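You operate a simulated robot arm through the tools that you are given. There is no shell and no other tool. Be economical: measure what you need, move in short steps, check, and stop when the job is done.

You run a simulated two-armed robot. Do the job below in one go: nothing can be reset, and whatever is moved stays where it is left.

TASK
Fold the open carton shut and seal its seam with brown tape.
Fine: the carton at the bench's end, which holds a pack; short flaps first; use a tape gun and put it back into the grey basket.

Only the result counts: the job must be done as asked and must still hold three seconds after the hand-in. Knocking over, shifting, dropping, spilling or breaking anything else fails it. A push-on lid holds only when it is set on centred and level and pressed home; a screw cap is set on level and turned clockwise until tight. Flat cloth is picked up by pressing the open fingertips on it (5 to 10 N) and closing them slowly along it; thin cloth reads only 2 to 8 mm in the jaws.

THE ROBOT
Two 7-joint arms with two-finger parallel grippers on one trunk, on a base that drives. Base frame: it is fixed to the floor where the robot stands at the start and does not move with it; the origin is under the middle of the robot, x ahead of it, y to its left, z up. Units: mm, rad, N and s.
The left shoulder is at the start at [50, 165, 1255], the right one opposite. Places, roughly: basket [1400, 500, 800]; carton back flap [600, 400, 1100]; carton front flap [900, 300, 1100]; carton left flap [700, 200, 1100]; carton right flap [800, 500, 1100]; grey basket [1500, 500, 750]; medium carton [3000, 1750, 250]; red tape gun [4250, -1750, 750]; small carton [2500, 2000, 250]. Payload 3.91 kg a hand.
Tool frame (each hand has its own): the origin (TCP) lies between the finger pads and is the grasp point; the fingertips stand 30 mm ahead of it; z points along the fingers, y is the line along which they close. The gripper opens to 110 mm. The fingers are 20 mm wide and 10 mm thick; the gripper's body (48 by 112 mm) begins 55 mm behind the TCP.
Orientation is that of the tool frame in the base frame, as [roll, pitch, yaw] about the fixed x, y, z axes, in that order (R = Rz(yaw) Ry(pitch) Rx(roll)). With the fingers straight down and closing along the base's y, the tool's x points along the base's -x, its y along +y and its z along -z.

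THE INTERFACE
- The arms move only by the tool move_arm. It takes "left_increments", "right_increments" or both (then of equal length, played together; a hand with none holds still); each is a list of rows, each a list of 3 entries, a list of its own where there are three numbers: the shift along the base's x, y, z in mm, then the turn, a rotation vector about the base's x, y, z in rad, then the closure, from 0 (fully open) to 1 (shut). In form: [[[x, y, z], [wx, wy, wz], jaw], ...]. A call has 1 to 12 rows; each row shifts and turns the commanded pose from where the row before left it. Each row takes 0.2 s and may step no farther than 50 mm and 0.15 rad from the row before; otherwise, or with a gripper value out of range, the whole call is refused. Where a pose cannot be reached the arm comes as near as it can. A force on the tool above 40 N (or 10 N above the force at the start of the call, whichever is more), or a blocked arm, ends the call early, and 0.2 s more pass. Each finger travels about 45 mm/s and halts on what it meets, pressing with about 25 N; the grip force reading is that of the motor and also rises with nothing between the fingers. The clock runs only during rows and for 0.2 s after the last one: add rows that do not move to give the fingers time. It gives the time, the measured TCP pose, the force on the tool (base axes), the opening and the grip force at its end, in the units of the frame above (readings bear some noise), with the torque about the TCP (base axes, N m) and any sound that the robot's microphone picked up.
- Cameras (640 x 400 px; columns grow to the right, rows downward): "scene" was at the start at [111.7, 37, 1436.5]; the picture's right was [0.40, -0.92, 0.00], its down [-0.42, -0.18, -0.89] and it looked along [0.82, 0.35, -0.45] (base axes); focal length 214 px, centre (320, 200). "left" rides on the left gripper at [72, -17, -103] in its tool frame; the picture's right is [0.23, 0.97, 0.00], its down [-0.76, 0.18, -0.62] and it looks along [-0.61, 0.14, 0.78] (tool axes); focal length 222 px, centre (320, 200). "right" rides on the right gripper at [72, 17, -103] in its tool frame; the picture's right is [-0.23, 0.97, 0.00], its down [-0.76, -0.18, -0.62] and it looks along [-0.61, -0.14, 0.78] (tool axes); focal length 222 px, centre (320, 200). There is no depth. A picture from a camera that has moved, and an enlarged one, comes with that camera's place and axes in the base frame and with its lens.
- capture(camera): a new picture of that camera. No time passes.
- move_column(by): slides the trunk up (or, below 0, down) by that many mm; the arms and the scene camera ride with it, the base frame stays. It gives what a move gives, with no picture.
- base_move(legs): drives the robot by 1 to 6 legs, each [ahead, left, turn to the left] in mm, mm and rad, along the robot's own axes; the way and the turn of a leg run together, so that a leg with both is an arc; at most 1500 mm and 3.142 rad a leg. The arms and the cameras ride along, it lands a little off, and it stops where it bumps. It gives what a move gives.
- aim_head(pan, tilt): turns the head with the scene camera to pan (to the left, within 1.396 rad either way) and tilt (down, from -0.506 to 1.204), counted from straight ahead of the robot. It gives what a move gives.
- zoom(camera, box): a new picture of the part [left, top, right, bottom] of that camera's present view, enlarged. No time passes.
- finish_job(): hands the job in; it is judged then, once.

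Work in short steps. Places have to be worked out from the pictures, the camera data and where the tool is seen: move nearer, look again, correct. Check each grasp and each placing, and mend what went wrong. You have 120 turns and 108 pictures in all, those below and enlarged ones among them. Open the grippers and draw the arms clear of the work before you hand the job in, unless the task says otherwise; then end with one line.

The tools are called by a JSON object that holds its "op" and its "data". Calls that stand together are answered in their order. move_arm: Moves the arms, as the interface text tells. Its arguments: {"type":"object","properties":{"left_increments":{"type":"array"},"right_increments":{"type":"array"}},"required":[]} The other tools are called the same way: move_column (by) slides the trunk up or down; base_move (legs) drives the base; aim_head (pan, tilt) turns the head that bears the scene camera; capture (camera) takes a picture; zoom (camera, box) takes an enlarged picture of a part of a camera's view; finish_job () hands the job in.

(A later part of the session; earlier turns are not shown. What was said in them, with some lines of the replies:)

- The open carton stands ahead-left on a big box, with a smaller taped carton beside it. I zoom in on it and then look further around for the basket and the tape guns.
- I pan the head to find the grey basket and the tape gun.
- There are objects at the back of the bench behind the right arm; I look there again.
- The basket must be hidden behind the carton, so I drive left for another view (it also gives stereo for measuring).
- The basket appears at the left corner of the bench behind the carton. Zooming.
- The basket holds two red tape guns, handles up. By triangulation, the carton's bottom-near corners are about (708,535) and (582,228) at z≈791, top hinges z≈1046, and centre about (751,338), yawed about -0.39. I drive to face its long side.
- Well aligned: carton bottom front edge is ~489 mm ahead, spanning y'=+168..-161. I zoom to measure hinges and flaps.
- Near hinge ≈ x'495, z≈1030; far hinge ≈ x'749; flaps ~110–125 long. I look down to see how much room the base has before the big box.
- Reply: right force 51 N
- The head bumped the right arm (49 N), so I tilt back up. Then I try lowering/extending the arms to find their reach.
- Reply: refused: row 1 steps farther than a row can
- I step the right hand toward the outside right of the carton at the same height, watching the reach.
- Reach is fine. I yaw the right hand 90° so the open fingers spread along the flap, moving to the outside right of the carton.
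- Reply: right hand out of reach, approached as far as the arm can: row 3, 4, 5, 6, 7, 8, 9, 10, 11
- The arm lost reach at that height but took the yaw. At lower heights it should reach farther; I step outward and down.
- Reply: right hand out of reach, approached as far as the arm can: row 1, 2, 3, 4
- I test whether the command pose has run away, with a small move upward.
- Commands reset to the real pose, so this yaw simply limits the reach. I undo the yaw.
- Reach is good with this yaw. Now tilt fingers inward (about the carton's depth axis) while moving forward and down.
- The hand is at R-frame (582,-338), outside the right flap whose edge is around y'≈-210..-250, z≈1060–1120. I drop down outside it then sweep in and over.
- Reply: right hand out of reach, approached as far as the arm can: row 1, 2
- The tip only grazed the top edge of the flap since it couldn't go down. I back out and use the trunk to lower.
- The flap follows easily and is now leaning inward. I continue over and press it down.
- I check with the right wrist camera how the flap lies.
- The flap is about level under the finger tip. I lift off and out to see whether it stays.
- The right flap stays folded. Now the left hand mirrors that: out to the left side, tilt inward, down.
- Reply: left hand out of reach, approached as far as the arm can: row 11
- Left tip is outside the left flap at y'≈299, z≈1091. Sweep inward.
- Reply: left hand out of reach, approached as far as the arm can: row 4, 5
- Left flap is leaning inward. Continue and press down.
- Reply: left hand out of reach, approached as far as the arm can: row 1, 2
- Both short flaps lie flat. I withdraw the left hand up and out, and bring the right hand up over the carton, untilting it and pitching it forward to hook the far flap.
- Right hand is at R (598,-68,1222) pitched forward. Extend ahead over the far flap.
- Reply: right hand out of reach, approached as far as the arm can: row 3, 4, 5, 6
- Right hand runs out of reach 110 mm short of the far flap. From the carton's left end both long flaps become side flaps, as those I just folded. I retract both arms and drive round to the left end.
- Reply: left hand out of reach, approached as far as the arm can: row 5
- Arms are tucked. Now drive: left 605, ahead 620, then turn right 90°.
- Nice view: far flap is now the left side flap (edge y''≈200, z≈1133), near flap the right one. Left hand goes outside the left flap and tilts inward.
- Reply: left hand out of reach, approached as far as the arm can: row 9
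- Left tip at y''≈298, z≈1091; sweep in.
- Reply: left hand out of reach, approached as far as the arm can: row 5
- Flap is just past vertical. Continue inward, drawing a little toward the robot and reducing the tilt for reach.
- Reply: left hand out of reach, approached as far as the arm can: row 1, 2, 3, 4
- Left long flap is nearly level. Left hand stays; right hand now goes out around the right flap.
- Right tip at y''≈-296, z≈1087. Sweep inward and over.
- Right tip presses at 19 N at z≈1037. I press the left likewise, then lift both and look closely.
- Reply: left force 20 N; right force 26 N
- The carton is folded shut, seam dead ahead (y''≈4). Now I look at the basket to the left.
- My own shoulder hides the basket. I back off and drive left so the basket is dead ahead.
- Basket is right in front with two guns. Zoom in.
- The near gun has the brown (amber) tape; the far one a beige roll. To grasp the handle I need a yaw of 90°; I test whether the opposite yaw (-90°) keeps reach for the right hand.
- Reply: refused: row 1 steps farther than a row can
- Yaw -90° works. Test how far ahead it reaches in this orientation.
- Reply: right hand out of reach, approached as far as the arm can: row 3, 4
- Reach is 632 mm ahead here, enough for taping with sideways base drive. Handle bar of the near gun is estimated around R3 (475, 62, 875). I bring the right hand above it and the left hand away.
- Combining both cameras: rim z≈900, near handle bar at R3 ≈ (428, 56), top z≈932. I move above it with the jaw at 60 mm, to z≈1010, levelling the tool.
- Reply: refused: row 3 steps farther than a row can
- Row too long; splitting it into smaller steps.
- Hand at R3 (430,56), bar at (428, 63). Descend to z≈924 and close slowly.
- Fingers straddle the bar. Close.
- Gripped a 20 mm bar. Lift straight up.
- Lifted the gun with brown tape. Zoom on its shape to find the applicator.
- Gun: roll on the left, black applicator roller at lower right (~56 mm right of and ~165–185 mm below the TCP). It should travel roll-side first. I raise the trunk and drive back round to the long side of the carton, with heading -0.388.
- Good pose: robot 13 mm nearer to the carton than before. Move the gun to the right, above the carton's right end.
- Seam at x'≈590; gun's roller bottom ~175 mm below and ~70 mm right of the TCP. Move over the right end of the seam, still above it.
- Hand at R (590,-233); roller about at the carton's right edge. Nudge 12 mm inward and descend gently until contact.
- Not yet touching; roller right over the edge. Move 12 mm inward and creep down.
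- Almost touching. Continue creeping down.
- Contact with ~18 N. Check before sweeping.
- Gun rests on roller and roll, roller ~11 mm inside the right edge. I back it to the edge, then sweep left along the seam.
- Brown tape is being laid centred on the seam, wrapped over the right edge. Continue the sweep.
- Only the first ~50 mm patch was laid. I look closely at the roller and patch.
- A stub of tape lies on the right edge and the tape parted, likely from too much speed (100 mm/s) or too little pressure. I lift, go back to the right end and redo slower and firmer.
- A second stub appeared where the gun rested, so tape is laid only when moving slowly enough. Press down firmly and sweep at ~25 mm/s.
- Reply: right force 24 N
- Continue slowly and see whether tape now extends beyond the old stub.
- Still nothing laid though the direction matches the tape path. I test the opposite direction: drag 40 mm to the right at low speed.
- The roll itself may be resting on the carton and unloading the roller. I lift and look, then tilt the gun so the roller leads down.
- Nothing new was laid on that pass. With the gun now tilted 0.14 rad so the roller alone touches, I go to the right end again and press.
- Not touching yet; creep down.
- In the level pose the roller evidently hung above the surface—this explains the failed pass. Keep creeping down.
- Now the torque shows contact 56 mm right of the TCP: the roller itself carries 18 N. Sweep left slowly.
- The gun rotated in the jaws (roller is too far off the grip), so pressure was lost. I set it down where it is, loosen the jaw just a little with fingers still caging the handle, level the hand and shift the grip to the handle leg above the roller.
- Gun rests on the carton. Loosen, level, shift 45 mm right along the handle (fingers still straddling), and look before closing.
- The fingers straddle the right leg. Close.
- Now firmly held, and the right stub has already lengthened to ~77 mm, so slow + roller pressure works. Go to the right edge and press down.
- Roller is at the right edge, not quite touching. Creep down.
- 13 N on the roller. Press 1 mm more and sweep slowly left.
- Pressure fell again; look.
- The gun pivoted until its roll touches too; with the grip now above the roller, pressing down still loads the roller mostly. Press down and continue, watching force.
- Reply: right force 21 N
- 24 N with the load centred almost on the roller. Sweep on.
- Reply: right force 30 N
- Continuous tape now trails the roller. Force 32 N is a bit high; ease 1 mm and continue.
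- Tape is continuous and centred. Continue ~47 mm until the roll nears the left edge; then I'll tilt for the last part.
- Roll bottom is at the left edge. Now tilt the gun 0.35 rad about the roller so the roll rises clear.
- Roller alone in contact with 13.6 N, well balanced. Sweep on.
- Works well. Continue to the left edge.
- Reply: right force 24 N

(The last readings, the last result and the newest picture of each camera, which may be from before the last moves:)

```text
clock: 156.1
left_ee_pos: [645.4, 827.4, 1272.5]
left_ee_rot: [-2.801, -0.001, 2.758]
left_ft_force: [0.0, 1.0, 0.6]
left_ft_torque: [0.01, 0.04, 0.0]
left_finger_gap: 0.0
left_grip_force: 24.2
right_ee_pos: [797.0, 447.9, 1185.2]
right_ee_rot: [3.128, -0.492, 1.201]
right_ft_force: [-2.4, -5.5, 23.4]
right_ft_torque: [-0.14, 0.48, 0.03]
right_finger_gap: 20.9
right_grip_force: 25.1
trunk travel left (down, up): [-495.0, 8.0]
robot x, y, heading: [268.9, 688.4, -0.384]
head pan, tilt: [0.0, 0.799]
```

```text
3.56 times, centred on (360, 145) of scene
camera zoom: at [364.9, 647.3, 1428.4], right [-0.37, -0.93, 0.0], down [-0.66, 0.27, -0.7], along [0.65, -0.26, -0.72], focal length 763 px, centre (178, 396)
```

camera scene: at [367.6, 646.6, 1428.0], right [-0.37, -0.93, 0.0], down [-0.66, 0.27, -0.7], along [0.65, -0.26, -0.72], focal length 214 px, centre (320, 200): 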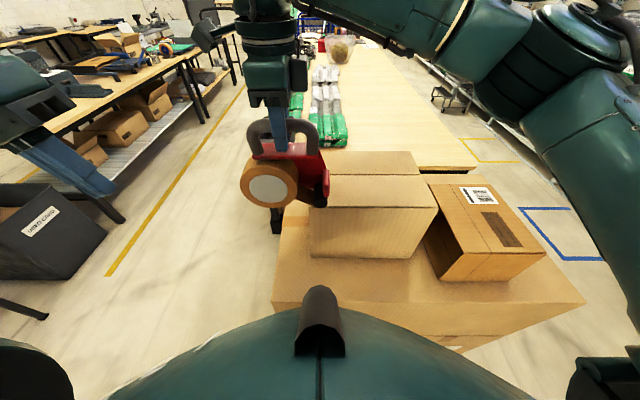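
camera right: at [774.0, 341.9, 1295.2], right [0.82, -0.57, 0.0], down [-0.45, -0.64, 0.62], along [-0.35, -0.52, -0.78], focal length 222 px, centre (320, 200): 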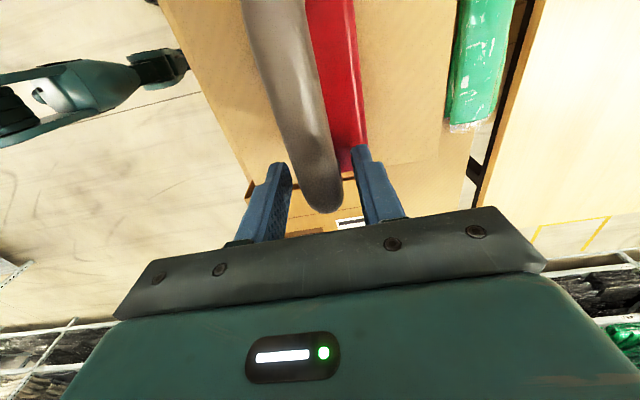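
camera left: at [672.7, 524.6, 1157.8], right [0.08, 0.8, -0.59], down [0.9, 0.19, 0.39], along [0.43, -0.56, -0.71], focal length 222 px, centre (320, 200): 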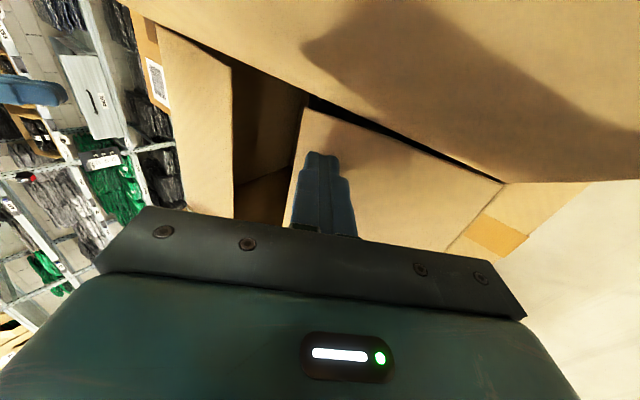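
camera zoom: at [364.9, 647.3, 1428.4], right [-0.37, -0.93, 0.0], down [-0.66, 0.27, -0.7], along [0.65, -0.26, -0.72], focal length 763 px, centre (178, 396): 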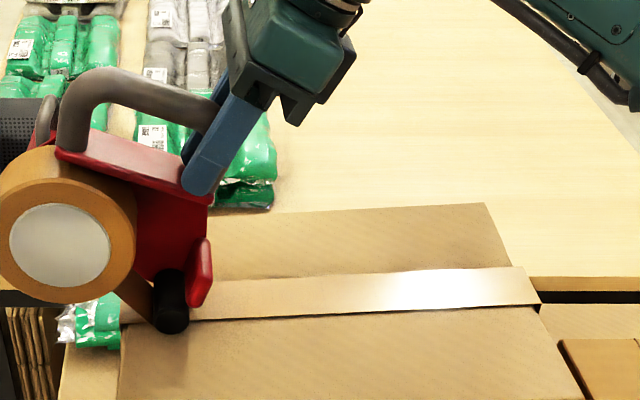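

The carton seems slightly askew now. I check the whole view.

{"op": "capture", "data": {"camera": "scene"}}

```text
27 pictures are left
camera scene: at [364.9, 647.3, 1428.4], right [-0.37, -0.93, 0.0], down [-0.66, 0.27, -0.7], along [0.65, -0.26, -0.72], focal length 214 px, centre (320, 200)
```

scene: 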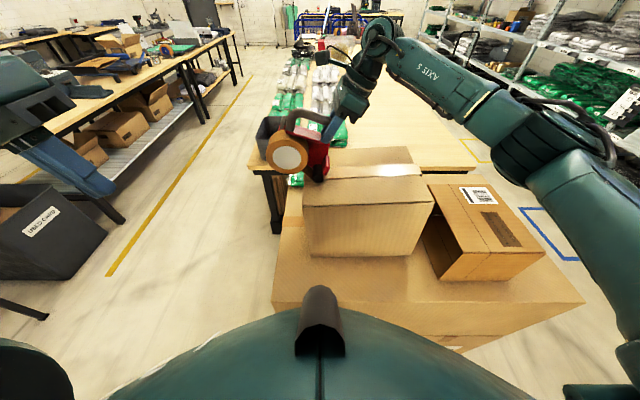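

{"op": "zoom", "data": {"camera": "scene", "box": [280, 140, 460, 290]}}

```text
2.67 times, centred on (370, 215) of scene
camera zoom: at [364.9, 647.3, 1428.4], right [-0.37, -0.93, 0.0], down [-0.66, 0.27, -0.7], along [0.65, -0.26, -0.72], focal length 572 px, centre (187, 160)
```

zoom: 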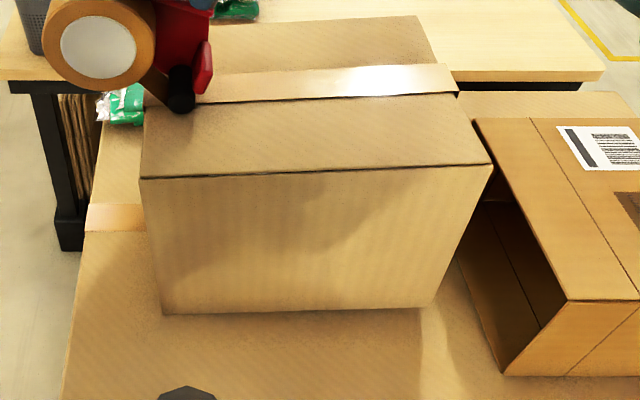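

The carton's right end is lifting a few mm: the drag near the left end tips it. I ease the pressure to let it settle.

{"op": "move_arm", "data": {"right_increments": [[[0, 0, 1], [0, 0, 0], 1], [[0, 0, 1], [0, 0, 0], 1], [[0, 0, 0], [0, 0, 0], 1]]}}

{"op": "zoom", "data": {"camera": "scene", "box": [280, 140, 460, 290]}}

```text
clock: 156.9
left_ee_pos: [646.9, 826.1, 1273.0]
left_ee_rot: [-2.802, 0.0, 2.76]
left_ft_force: [0.7, 0.2, 0.8]
left_ft_torque: [-0.02, 0.0, -0.03]
left_finger_gap: 0.0
left_grip_force: 24.5
right_ee_pos: [796.0, 448.3, 1184.2]
right_ee_rot: [3.129, -0.49, 1.201]
right_ft_force: [-0.7, -4.9, 17.8]
right_ft_torque: [-0.29, 0.3, 0.02]
right_finger_gap: 20.7
right_grip_force: 24.5
trunk travel left (down, up): [-495.0, 8.0]
robot x, y, heading: [268.6, 685.3, -0.388]
head pan, tilt: [0.0, 0.799]
```

```text
2.67 times, centred on (370, 215) of scene
camera zoom: at [365.6, 646.8, 1428.2], right [-0.37, -0.93, 0.0], down [-0.66, 0.27, -0.7], along [0.65, -0.26, -0.72], focal length 572 px, centre (187, 160)
```

zoom: 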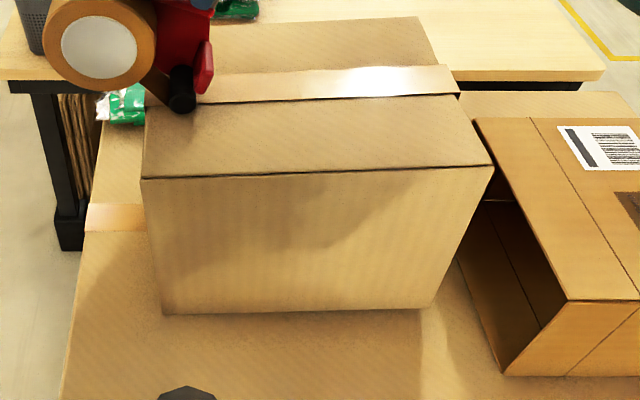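

Settling. Ease a further 1.5 mm.

{"op": "move_arm", "data": {"right_increments": [[[0, 0, 1], [0, 0, 0], 1], [[0, 0, 0.7], [0, 0, 0], 1], [[0, 0, 0], [0, 0, 0], 1]]}}

```text
clock: 157.7
left_ee_pos: [647.1, 827.5, 1271.7]
left_ee_rot: [-2.803, -0.001, 2.758]
left_ft_force: [0.7, 0.0, -0.3]
left_ft_torque: [-0.03, -0.04, 0.0]
left_finger_gap: 0.0
left_grip_force: 25.4
right_ee_pos: [796.0, 447.9, 1185.6]
right_ee_rot: [3.134, -0.489, 1.2]
right_ft_force: [-1.2, -3.6, 8.2]
right_ft_torque: [-0.35, 0.36, 0.04]
right_finger_gap: 20.6
right_grip_force: 25.2
trunk travel left (down, up): [-495.0, 8.0]
robot x, y, heading: [267.2, 688.7, -0.385]
head pan, tilt: [0.0, 0.799]
```

Contact ~11 N. Finish the last ~30 mm with this lighter pressure.

{"op": "move_arm", "data": {"right_increments": [[[2.2, 5.5, 0], [0, 0, 0], 1], [[2.2, 5.5, 0], [0, 0, 0], 1], [[2.2, 5.5, 0], [0, 0, 0], 1], [[2.2, 5.5, 0], [0, 0, 0], 1]]}}

{"op": "zoom", "data": {"camera": "scene", "box": [280, 130, 460, 280]}}

```text
clock: 158.7
left_ee_pos: [645.3, 826.8, 1272.5]
left_ee_rot: [-2.802, -0.001, 2.76]
left_ft_force: [-0.7, -0.5, 0.0]
left_ft_torque: [0.01, 0.02, 0.04]
left_finger_gap: 0.0
left_grip_force: 25.4
right_ee_pos: [806.1, 470.1, 1186.8]
right_ee_rot: [3.13, -0.491, 1.203]
right_ft_force: [-1.7, -1.8, 7.9]
right_ft_torque: [-0.16, 0.47, 0.07]
right_finger_gap: 20.6
right_grip_force: 25.2
trunk travel left (down, up): [-495.0, 8.0]
robot x, y, heading: [265.9, 689.1, -0.382]
head pan, tilt: [0.0, 0.799]
```

```text
2.67 times, centred on (370, 205) of scene
camera zoom: at [366.4, 647.1, 1428.1], right [-0.37, -0.93, 0.0], down [-0.66, 0.27, -0.7], along [0.65, -0.26, -0.72], focal length 572 px, centre (187, 187)
```

zoom: 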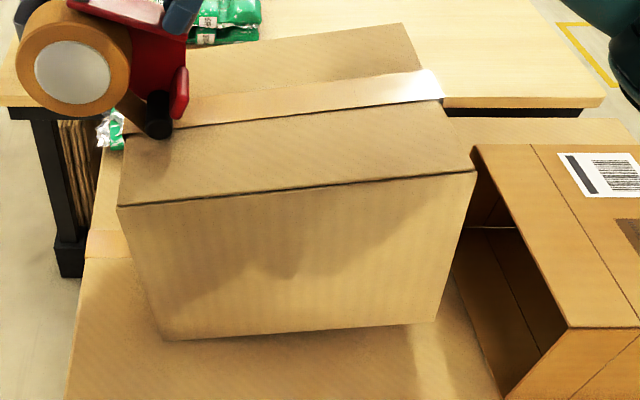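

The carton tips about its left bottom edge. I move the gun back right to let it settle down gently.

{"op": "move_arm", "data": {"right_increments": [[[-2, -5, 0], [0, 0, 0], 1], [[-2, -5, 0], [0, 0, 0], 1], [[-2, -5, 0], [0, 0, 0], 1], [[-2, -5, 0], [0, 0, 0], 1], [[0, 0, 0], [0, 0, 0], 1]]}}

{"op": "zoom", "data": {"camera": "scene", "box": [280, 130, 460, 280]}}

```text
clock: 159.9
left_ee_pos: [647.3, 825.4, 1272.6]
left_ee_rot: [-2.802, -0.004, 2.76]
left_ft_force: [0.1, -0.3, 0.9]
left_ft_torque: [0.0, -0.02, 0.02]
left_finger_gap: 0.0
left_grip_force: 24.6
right_ee_pos: [798.5, 450.4, 1185.0]
right_ee_rot: [3.134, -0.49, 1.199]
right_ft_force: [0.7, -0.2, -2.8]
right_ft_torque: [-0.24, 0.08, 0.0]
right_finger_gap: 20.9
right_grip_force: 24.5
trunk travel left (down, up): [-495.0, 8.0]
robot x, y, heading: [263.2, 686.8, -0.382]
head pan, tilt: [0.0, 0.799]
```

```text
2.67 times, centred on (370, 205) of scene
camera zoom: at [367.6, 646.5, 1427.9], right [-0.37, -0.93, 0.0], down [-0.66, 0.27, -0.7], along [0.65, -0.26, -0.72], focal length 572 px, centre (187, 187)
```

zoom: 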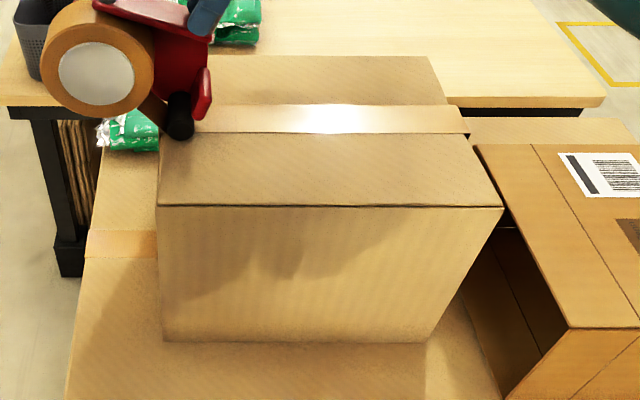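

Carton is flat again in its place, and the gun is off the surface. Lift and move the gun aside to inspect the left end of the tape.

{"op": "move_arm", "data": {"right_increments": [[[0, 0, 20], [0, 0, 0], 1], [[0, 0, 40], [0, 0, 0], 1], [[0, 0, 30], [0, 0, 0], 1], [[-15, -37, 0], [0, 0, 0], 1], [[-15, -37, 0], [0, 0, 0], 1], [[-15, -37, 0], [0, 0, 0], 1], [[-15, -37, 0], [0, 0, 0], 1]]}}

{"op": "zoom", "data": {"camera": "scene", "box": [290, 140, 450, 240]}}

```text
clock: 161.5
left_ee_pos: [647.1, 825.6, 1272.6]
left_ee_rot: [-2.801, -0.001, 2.76]
left_ft_force: [0.2, -0.5, 0.7]
left_ft_torque: [0.01, -0.01, 0.0]
left_finger_gap: 0.2
left_grip_force: 24.8
right_ee_pos: [739.0, 300.5, 1276.4]
right_ee_rot: [3.131, -0.489, 1.199]
right_ft_force: [-0.7, -0.3, -3.3]
right_ft_torque: [-0.23, 0.09, -0.01]
right_finger_gap: 20.4
right_grip_force: 24.6
trunk travel left (down, up): [-495.0, 8.0]
robot x, y, heading: [268.1, 685.7, -0.385]
head pan, tilt: [0.0, 0.799]
```

```text
4.00 times, centred on (370, 190) of scene
camera zoom: at [367.1, 645.7, 1428.0], right [-0.37, -0.93, 0.0], down [-0.66, 0.27, -0.7], along [0.65, -0.26, -0.72], focal length 858 px, centre (120, 240)
```

zoom: 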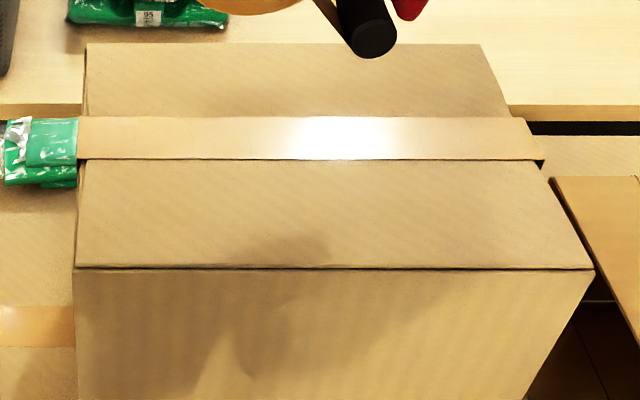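

The tape now covers the whole seam, end to end and centred. Now return the gun: level it and draw the hand in for driving.

{"op": "move_arm", "data": {"right_increments": [[[0, 0, 0], [-0.108, 0.044, 0], 1], [[0, 0, 0], [-0.108, 0.044, 0], 1], [[0, 0, 0], [-0.108, 0.044, 0], 1], [[-11, 40, 0], [0, 0, 0], 1], [[-11, 40, 0], [0, 0, 0], 1], [[-11, 40, 0], [0, 0, 0], 1], [[-11, 40, 0], [0, 0, 0], 1], [[-11, 40, 0], [0, 0, 0], 1], [[-11, 40, 0], [0, 0, 0], 1]]}}

{"op": "base_move", "data": {"legs": [[0, 703, 0], [0, 0, -1.568], [0, 1110, 0]]}}

{"op": "capture", "data": {"camera": "scene"}}

```text
clock: 163.5
left_ee_pos: [647.6, 826.4, 1272.1]
left_ee_rot: [-2.801, 0.0, 2.759]
left_ft_force: [0.6, 0.0, -0.3]
left_ft_torque: [0.01, -0.02, -0.02]
left_finger_gap: 0.0
left_grip_force: 25.4
right_ee_pos: [673.0, 541.9, 1276.9]
right_ee_rot: [3.137, -0.139, 1.198]
right_ft_force: [0.2, 0.3, -3.1]
right_ft_torque: [-0.17, 0.1, -0.03]
right_finger_gap: 20.8
right_grip_force: 25.0
trunk travel left (down, up): [-495.0, 8.0]
robot x, y, heading: [264.7, 688.5, -0.385]
head pan, tilt: [0.0, 0.799]
```

```text
clock: 183.5
left_ee_pos: [1697.2, 544.4, 1272.5]
left_ee_rot: [-2.8, -0.003, 1.193]
left_ft_force: [-0.2, 0.6, -0.3]
left_ft_torque: [0.01, 0.04, 0.02]
left_finger_gap: 0.0
left_grip_force: 24.8
right_ee_pos: [1412.2, 517.1, 1275.7]
right_ee_rot: [3.136, -0.139, -0.368]
right_ft_force: [0.4, -0.6, -3.5]
right_ft_torque: [0.09, 0.19, -0.01]
right_finger_gap: 20.8
right_grip_force: 25.2
trunk travel left (down, up): [-495.0, 8.0]
robot x, y, heading: [1560.0, 924.1, -1.948]
head pan, tilt: [0.0, 0.799]
```

```text
21 pictures are left
camera scene: at [1514.2, 822.4, 1428.0], right [-0.93, 0.37, 0.0], down [0.27, 0.67, -0.7], along [-0.26, -0.65, -0.72], focal length 214 px, centre (320, 200)
```

scene: 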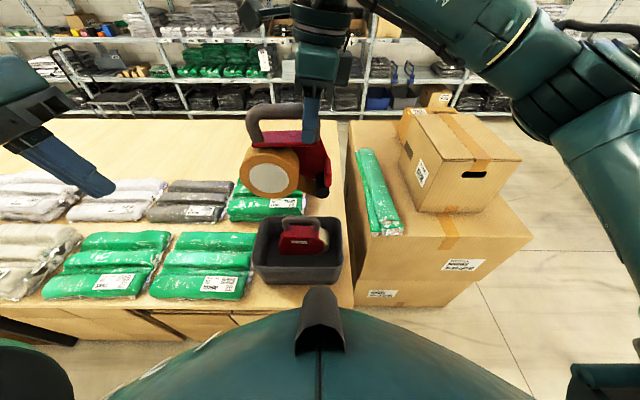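

Hand is nearly over the basket's free place. Zoom to check the space.

{"op": "zoom", "data": {"camera": "scene", "box": [225, 90, 365, 295]}}

```text
1.95 times, centred on (295, 192) of scene
camera zoom: at [1514.2, 822.4, 1428.0], right [-0.93, 0.37, 0.0], down [0.27, 0.67, -0.7], along [-0.26, -0.65, -0.72], focal length 418 px, centre (369, 215)
```

zoom: 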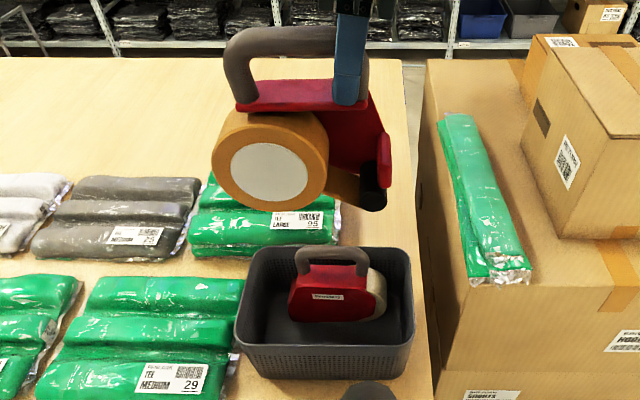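

Free space in front of the other gun. Lower trunk 100 mm and adjust 10 mm sideways.

{"op": "move_column", "data": {"by": -100}}

{"op": "move_arm", "data": {"right_increments": [[[5, 0, -20], [0, 0, 0], 1], [[5, 0, -30], [0, 0, 0], 1], [[0, 0, -30], [0, 0, 0], 1], [[0, 0, 0], [0, 0, 0], 1]]}}

{"op": "zoom", "data": {"camera": "scene", "box": [225, 130, 365, 280]}}

{"op": "capture", "data": {"camera": "right"}}

```text
clock: 184.8
left_ee_pos: [1697.6, 544.3, 1172.0]
left_ee_rot: [-2.802, -0.001, 1.193]
left_ft_force: [-0.1, -0.6, -0.3]
left_ft_torque: [-0.05, -0.05, 0.0]
left_finger_gap: 0.2
left_grip_force: 24.8
right_ee_pos: [1412.1, 516.5, 1176.4]
right_ee_rot: [3.136, -0.138, -0.367]
right_ft_force: [-0.3, -0.2, -3.3]
right_ft_torque: [0.09, 0.14, -0.04]
right_finger_gap: 20.9
right_grip_force: 24.7
trunk travel left (down, up): [-395.0, 108.0]
robot x, y, heading: [1557.4, 924.1, -1.949]
head pan, tilt: [0.0, 0.799]
```

```text
clock: 185.8
left_ee_pos: [1696.7, 544.5, 1172.1]
left_ee_rot: [-2.8, -0.001, 1.194]
left_ft_force: [-0.2, 0.1, -0.2]
left_ft_torque: [0.03, 0.02, 0.0]
left_finger_gap: 0.0
left_grip_force: 25.2
right_ee_pos: [1420.7, 517.0, 1096.1]
right_ee_rot: [3.137, -0.14, -0.369]
right_ft_force: [-0.7, 0.4, -3.3]
right_ft_torque: [0.1, 0.15, 0.02]
right_finger_gap: 20.8
right_grip_force: 25.1
trunk travel left (down, up): [-395.0, 108.0]
robot x, y, heading: [1559.0, 924.6, -1.951]
head pan, tilt: [0.0, 0.799]
```

```text
2.67 times, centred on (295, 205) of scene
camera zoom: at [1514.3, 822.5, 1328.0], right [-0.93, 0.37, 0.0], down [0.27, 0.67, -0.7], along [-0.26, -0.65, -0.72], focal length 572 px, centre (387, 187)
```

zoom: 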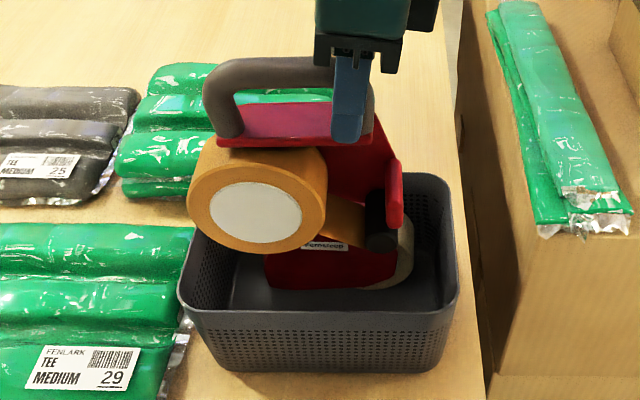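

```text
18 pictures are left
camera right: at [1470.7, 480.5, 1208.8], right [-0.56, -0.83, -0.03], down [-0.72, 0.47, 0.51], along [-0.41, 0.31, -0.86], focal length 222 px, centre (320, 200)
```

right: 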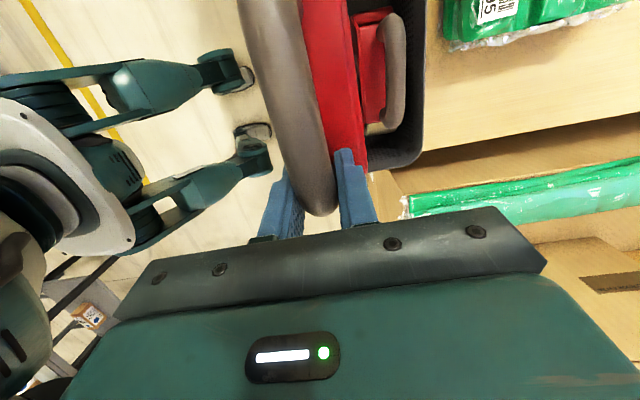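

Alignment equals the original pose. Lower into the basket, then creep to touch.

{"op": "move_arm", "data": {"right_increments": [[[1, 0, -30], [0, 0, 0], 1], [[1, 0, -30], [0, 0, 0], 1], [[0, 0, -30], [0, 0, 0], 1], [[0, 0, -25], [0, 0, 0], 1], [[0, 0, -20], [0, 0, 0], 1], [[0, 0, -15], [0, 0, 0], 1], [[0, 0, 0], [0, 0, 0], 1]]}}

{"op": "zoom", "data": {"camera": "scene", "box": [225, 150, 365, 280]}}

```text
clock: 187.4
left_ee_pos: [1697.8, 543.9, 1172.2]
left_ee_rot: [-2.8, -0.003, 1.193]
left_ft_force: [0.6, -0.3, -1.1]
left_ft_torque: [0.0, -0.04, 0.01]
left_finger_gap: 0.1
left_grip_force: 25.0
right_ee_pos: [1424.2, 517.4, 945.4]
right_ee_rot: [3.136, -0.139, -0.367]
right_ft_force: [-0.3, -0.3, -2.6]
right_ft_torque: [0.09, 0.16, 0.02]
right_finger_gap: 20.8
right_grip_force: 25.0
trunk travel left (down, up): [-395.0, 108.0]
robot x, y, heading: [1555.3, 924.5, -1.949]
head pan, tilt: [0.0, 0.799]
```

```text
3.08 times, centred on (295, 215) of scene
camera zoom: at [1514.2, 822.4, 1328.0], right [-0.93, 0.37, 0.0], down [0.27, 0.67, -0.7], along [-0.26, -0.65, -0.72], focal length 660 px, centre (397, 154)
```

zoom: 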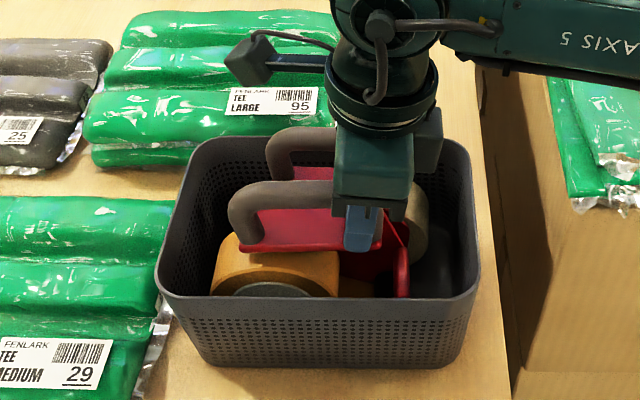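

Nicely inside. Creep down until it rests on the basket floor.

{"op": "move_arm", "data": {"right_increments": [[[0, 0, -6], [0, 0, 0], 1], [[0, 0, -5], [0, 0, 0], 1], [[0, 0, -4], [0, 0, 0], 1], [[0, 0, -3], [0, 0, 0], 1], [[0, 0, 0], [0, 0, 0], 1]]}}

```text
clock: 188.6
left_ee_pos: [1696.5, 544.7, 1171.4]
left_ee_rot: [-2.799, -0.001, 1.194]
left_ft_force: [-0.1, 0.5, -0.2]
left_ft_torque: [0.0, -0.01, -0.01]
left_finger_gap: 0.2
left_grip_force: 24.8
right_ee_pos: [1424.4, 518.3, 927.8]
right_ee_rot: [3.134, -0.139, -0.37]
right_ft_force: [-0.1, 0.1, -2.9]
right_ft_torque: [0.07, 0.16, -0.01]
right_finger_gap: 20.9
right_grip_force: 25.1
trunk travel left (down, up): [-395.0, 108.0]
robot x, y, heading: [1555.5, 918.6, -1.952]
head pan, tilt: [0.0, 0.799]
```

{"op": "move_arm", "data": {"right_increments": [[[0, 0, -3], [0, 0, 0], 1], [[0, 0, -3], [0, 0, 0], 1], [[0, 0, -2], [0, 0, 0], 1], [[0, 0, 0], [0, 0, 0], 1]]}}

```text
clock: 189.6
left_ee_pos: [1698.1, 543.1, 1172.6]
left_ee_rot: [-2.801, 0.0, 1.191]
left_ft_force: [0.2, 0.2, -0.4]
left_ft_torque: [-0.02, 0.01, -0.02]
left_finger_gap: 0.1
left_grip_force: 24.8
right_ee_pos: [1424.2, 516.6, 919.7]
right_ee_rot: [3.136, -0.139, -0.367]
right_ft_force: [0.3, 0.1, -2.6]
right_ft_torque: [0.06, 0.16, 0.0]
right_finger_gap: 20.9
right_grip_force: 24.1
trunk travel left (down, up): [-395.0, 108.0]
robot x, y, heading: [1558.8, 922.3, -1.949]
head pan, tilt: [0.0, 0.799]
```

Still hanging; continue creeping.

{"op": "move_arm", "data": {"right_increments": [[[0, 0, -2], [0, 0, 0], 1], [[0, 0, -2], [0, 0, 0], 1], [[0, 0, -2], [0, 0, 0], 1], [[0, 0, -2], [0, 0, 0], 1], [[0, 0, 0], [0, 0, 0], 1]]}}

{"op": "zoom", "data": {"camera": "scene", "box": [225, 150, 365, 280]}}

```text
clock: 190.8
left_ee_pos: [1697.5, 546.3, 1173.6]
left_ee_rot: [-2.802, 0.001, 1.192]
left_ft_force: [-1.0, 0.5, 0.8]
left_ft_torque: [-0.01, 0.02, -0.04]
left_finger_gap: 0.1
left_grip_force: 25.3
right_ee_pos: [1423.6, 517.4, 914.4]
right_ee_rot: [3.13, -0.142, -0.368]
right_ft_force: [-9.2, 2.1, 26.7]
right_ft_torque: [0.04, -0.76, 0.04]
right_finger_gap: 20.9
right_grip_force: 25.2
trunk travel left (down, up): [-395.0, 108.0]
robot x, y, heading: [1557.1, 922.1, -1.949]
head pan, tilt: [0.0, 0.799]
```

```text
3.08 times, centred on (295, 215) of scene
camera zoom: at [1513.6, 824.6, 1328.5], right [-0.93, 0.37, 0.0], down [0.27, 0.66, -0.7], along [-0.26, -0.65, -0.72], focal length 660 px, centre (397, 154)
```

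zoom: 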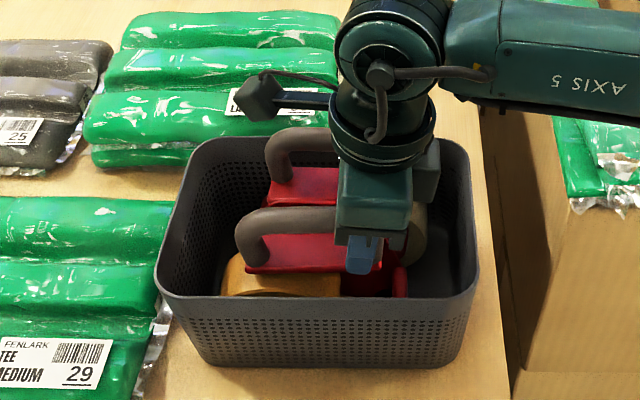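

Gun rests on the basket floor (29 N). Relieve, open to 60 mm and check it stands.

{"op": "move_arm", "data": {"right_increments": [[[0, 0, 2], [0, 0, 0], 1], [[0, 0, 0], [0, 0, 0], 0.75], [[0, 0, 0], [0, 0, 0], 0.65], [[0, 0, 0], [0, 0, 0], 0.55], [[0, 0, 0], [0, 0, 0], 0.5], [[0, 0, 0], [0, 0, 0], 0.5]]}}

{"op": "capture", "data": {"camera": "right"}}

```text
clock: 192.2
left_ee_pos: [1697.7, 545.2, 1173.4]
left_ee_rot: [-2.8, -0.001, 1.196]
left_ft_force: [-0.4, -0.2, -0.4]
left_ft_torque: [-0.01, 0.0, 0.0]
left_finger_gap: 0.0
left_grip_force: 24.8
right_ee_pos: [1424.7, 517.8, 914.1]
right_ee_rot: [3.134, -0.141, -0.368]
right_ft_force: [1.0, 1.8, 17.8]
right_ft_torque: [-0.22, 0.06, -0.01]
right_finger_gap: 54.2
right_grip_force: 0.0
trunk travel left (down, up): [-395.0, 108.0]
robot x, y, heading: [1554.2, 921.3, -1.948]
head pan, tilt: [0.0, 0.799]
```

```text
15 pictures are left
camera right: at [1473.9, 481.7, 1028.1], right [-0.56, -0.83, -0.03], down [-0.72, 0.47, 0.51], along [-0.41, 0.3, -0.86], focal length 222 px, centre (320, 200)
```

right: 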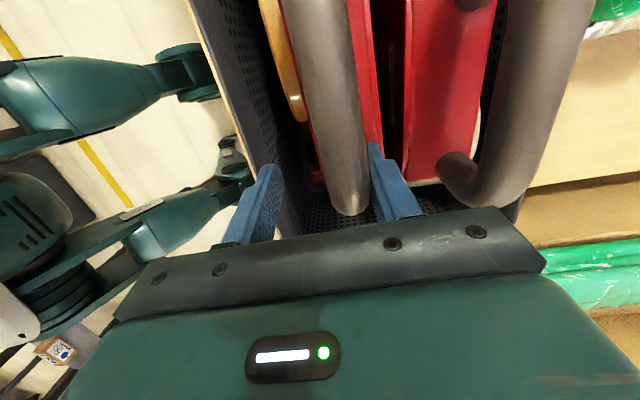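

Handle is free, tips resting on the gun's block. Lift straight up.

{"op": "move_arm", "data": {"right_increments": [[[0, 0, 5], [0, 0, 0], 0.5], [[0, 0, 15], [0, 0, 0], 0.5], [[0, 0, 30], [0, 0, 0], 0.5], [[0, 0, 40], [0, 0, 0], 0.5], [[0, 0, 45], [0, 0, 0], 0.5], [[0, 0, 45], [0, 0, 0], 0.5], [[0, 0, 45], [0, 0, 0], 0.5]]}}

{"op": "capture", "data": {"camera": "scene"}}

```text
clock: 193.8
left_ee_pos: [1699.1, 544.1, 1172.6]
left_ee_rot: [-2.8, -0.002, 1.194]
left_ft_force: [0.5, 0.8, -0.3]
left_ft_torque: [-0.02, 0.0, -0.02]
left_finger_gap: 0.1
left_grip_force: 25.0
right_ee_pos: [1425.1, 518.5, 1139.4]
right_ee_rot: [3.136, -0.138, -0.367]
right_ft_force: [-0.4, 0.6, -0.2]
right_ft_torque: [0.04, 0.03, 0.0]
right_finger_gap: 55.4
right_grip_force: 0.0
trunk travel left (down, up): [-395.0, 108.0]
robot x, y, heading: [1555.5, 924.1, -1.948]
head pan, tilt: [0.0, 0.799]
```

```text
14 pictures are left
camera scene: at [1514.6, 822.9, 1328.0], right [-0.93, 0.37, 0.0], down [0.26, 0.67, -0.7], along [-0.26, -0.65, -0.72], focal length 214 px, centre (320, 200)
```

scene: 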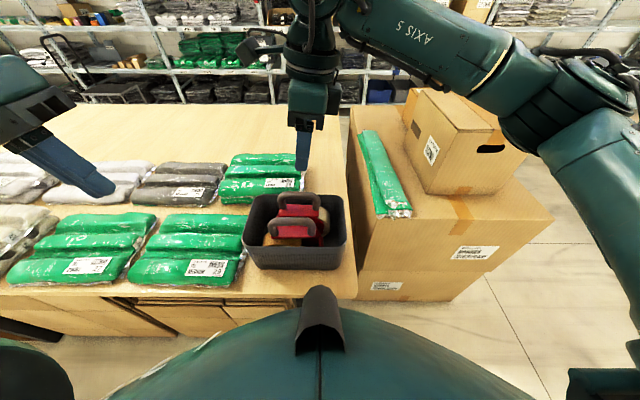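

Both guns stand in the basket. Open both grippers, back off and check the carton from its left end.

{"op": "move_arm", "data": {"left_increments": [[[0, 0, 15], [0, 0, 0], 0], [[0, 0, 15], [0, 0, 0], 0], [[0, 0, 15], [0, 0, 0], 0], [[0, 0, 0], [0, 0, 0], 0], [[0, 0, 0], [0, 0, 0], 0]], "right_increments": [[[0, 0, 30], [0, 0, 0], 0], [[0, 0, 30], [0, 0, 0], 0], [[0, 0, 20], [0, 0, 0], 0], [[0, 0, 0], [0, 0, 0], 0], [[0, 0, 0], [0, 0, 0], 0]]}}

{"op": "base_move", "data": {"legs": [[-150, 0, 0], [0, -520, 0]]}}

{"op": "capture", "data": {"camera": "scene"}}

```text
clock: 195.0
left_ee_pos: [1697.1, 544.6, 1217.2]
left_ee_rot: [-2.801, -0.001, 1.193]
left_ft_force: [0.0, 0.6, 0.0]
left_ft_torque: [-0.02, 0.02, 0.01]
left_finger_gap: 104.7
left_grip_force: 0.1
right_ee_pos: [1424.8, 517.8, 1218.7]
right_ee_rot: [3.138, -0.139, -0.368]
right_ft_force: [0.9, 0.9, 0.3]
right_ft_torque: [-0.04, 0.01, 0.0]
right_finger_gap: 109.9
right_grip_force: 0.0
trunk travel left (down, up): [-395.0, 108.0]
robot x, y, heading: [1561.2, 923.1, -1.95]
head pan, tilt: [0.0, 0.799]
```

```text
clock: 201.1
left_ee_pos: [1269.5, 875.0, 1215.9]
left_ee_rot: [-2.8, 0.0, 1.198]
left_ft_force: [0.8, -0.4, 0.2]
left_ft_torque: [-0.01, -0.01, -0.04]
left_finger_gap: 110.1
left_grip_force: 0.0
right_ee_pos: [996.9, 849.2, 1217.9]
right_ee_rot: [3.135, -0.139, -0.364]
right_ft_force: [-0.1, -0.3, 0.3]
right_ft_torque: [0.03, -0.03, 0.02]
right_finger_gap: 110.1
right_grip_force: 0.0
trunk travel left (down, up): [-395.0, 108.0]
robot x, y, heading: [1127.7, 1257.8, -1.941]
head pan, tilt: [0.0, 0.799]
```

```text
13 pictures are left
camera scene: at [1086.3, 1154.1, 1328.0], right [-0.93, 0.37, 0.0], down [0.26, 0.67, -0.7], along [-0.26, -0.65, -0.72], focal length 214 px, centre (320, 200)
```

scene: 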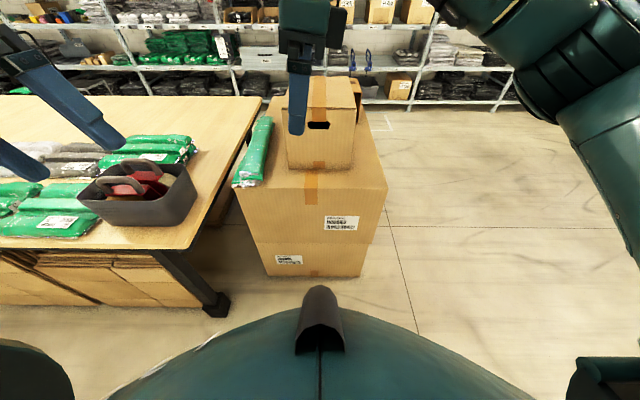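

{"op": "zoom", "data": {"camera": "scene", "box": [270, 60, 380, 180]}}

{"op": "zoom", "data": {"camera": "scene", "box": [70, 130, 210, 240]}}

```text
3.33 times, centred on (325, 120) of scene
camera zoom: at [1086.3, 1154.1, 1328.0], right [-0.93, 0.37, 0.0], down [0.26, 0.67, -0.7], along [-0.26, -0.65, -0.72], focal length 715 px, centre (303, 467)
```

zoom: 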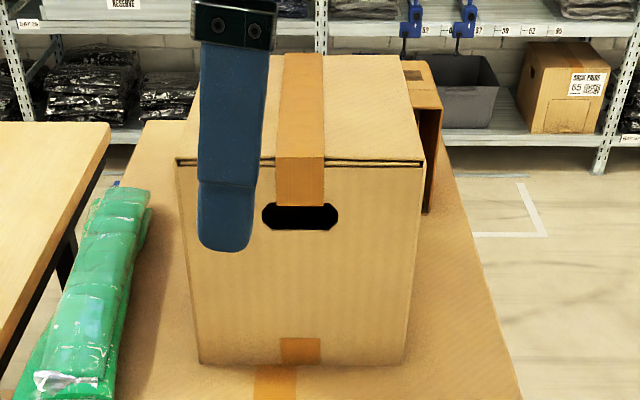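

```text
3.64 times, centred on (140, 185) of scene
camera zoom: at [1086.3, 1154.1, 1328.0], right [-0.93, 0.37, 0.0], down [0.26, 0.67, -0.7], along [-0.26, -0.65, -0.72], focal length 780 px, centre (974, 254)
```

zoom: 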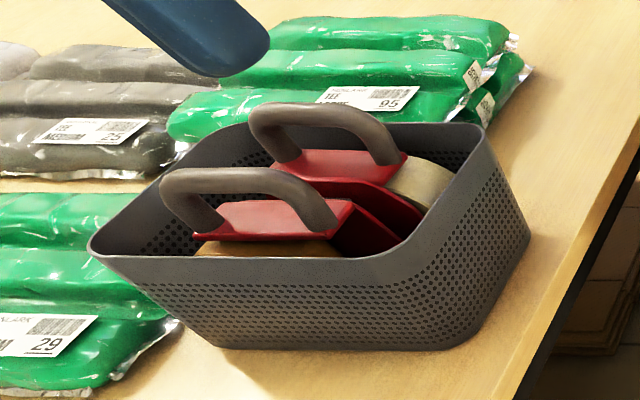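

The carton is closed, and brown tape runs the full seam and folds down over the end face. The gun is back in the grey basket, and the arms are clear with both grippers open. I'm handing in.

{"op": "finish_job", "data": {}}

```text
The job is handed in.
```

The carton is folded shut, short flaps first, and its whole seam is sealed with brown tape; the tape gun is back in the grey basket.
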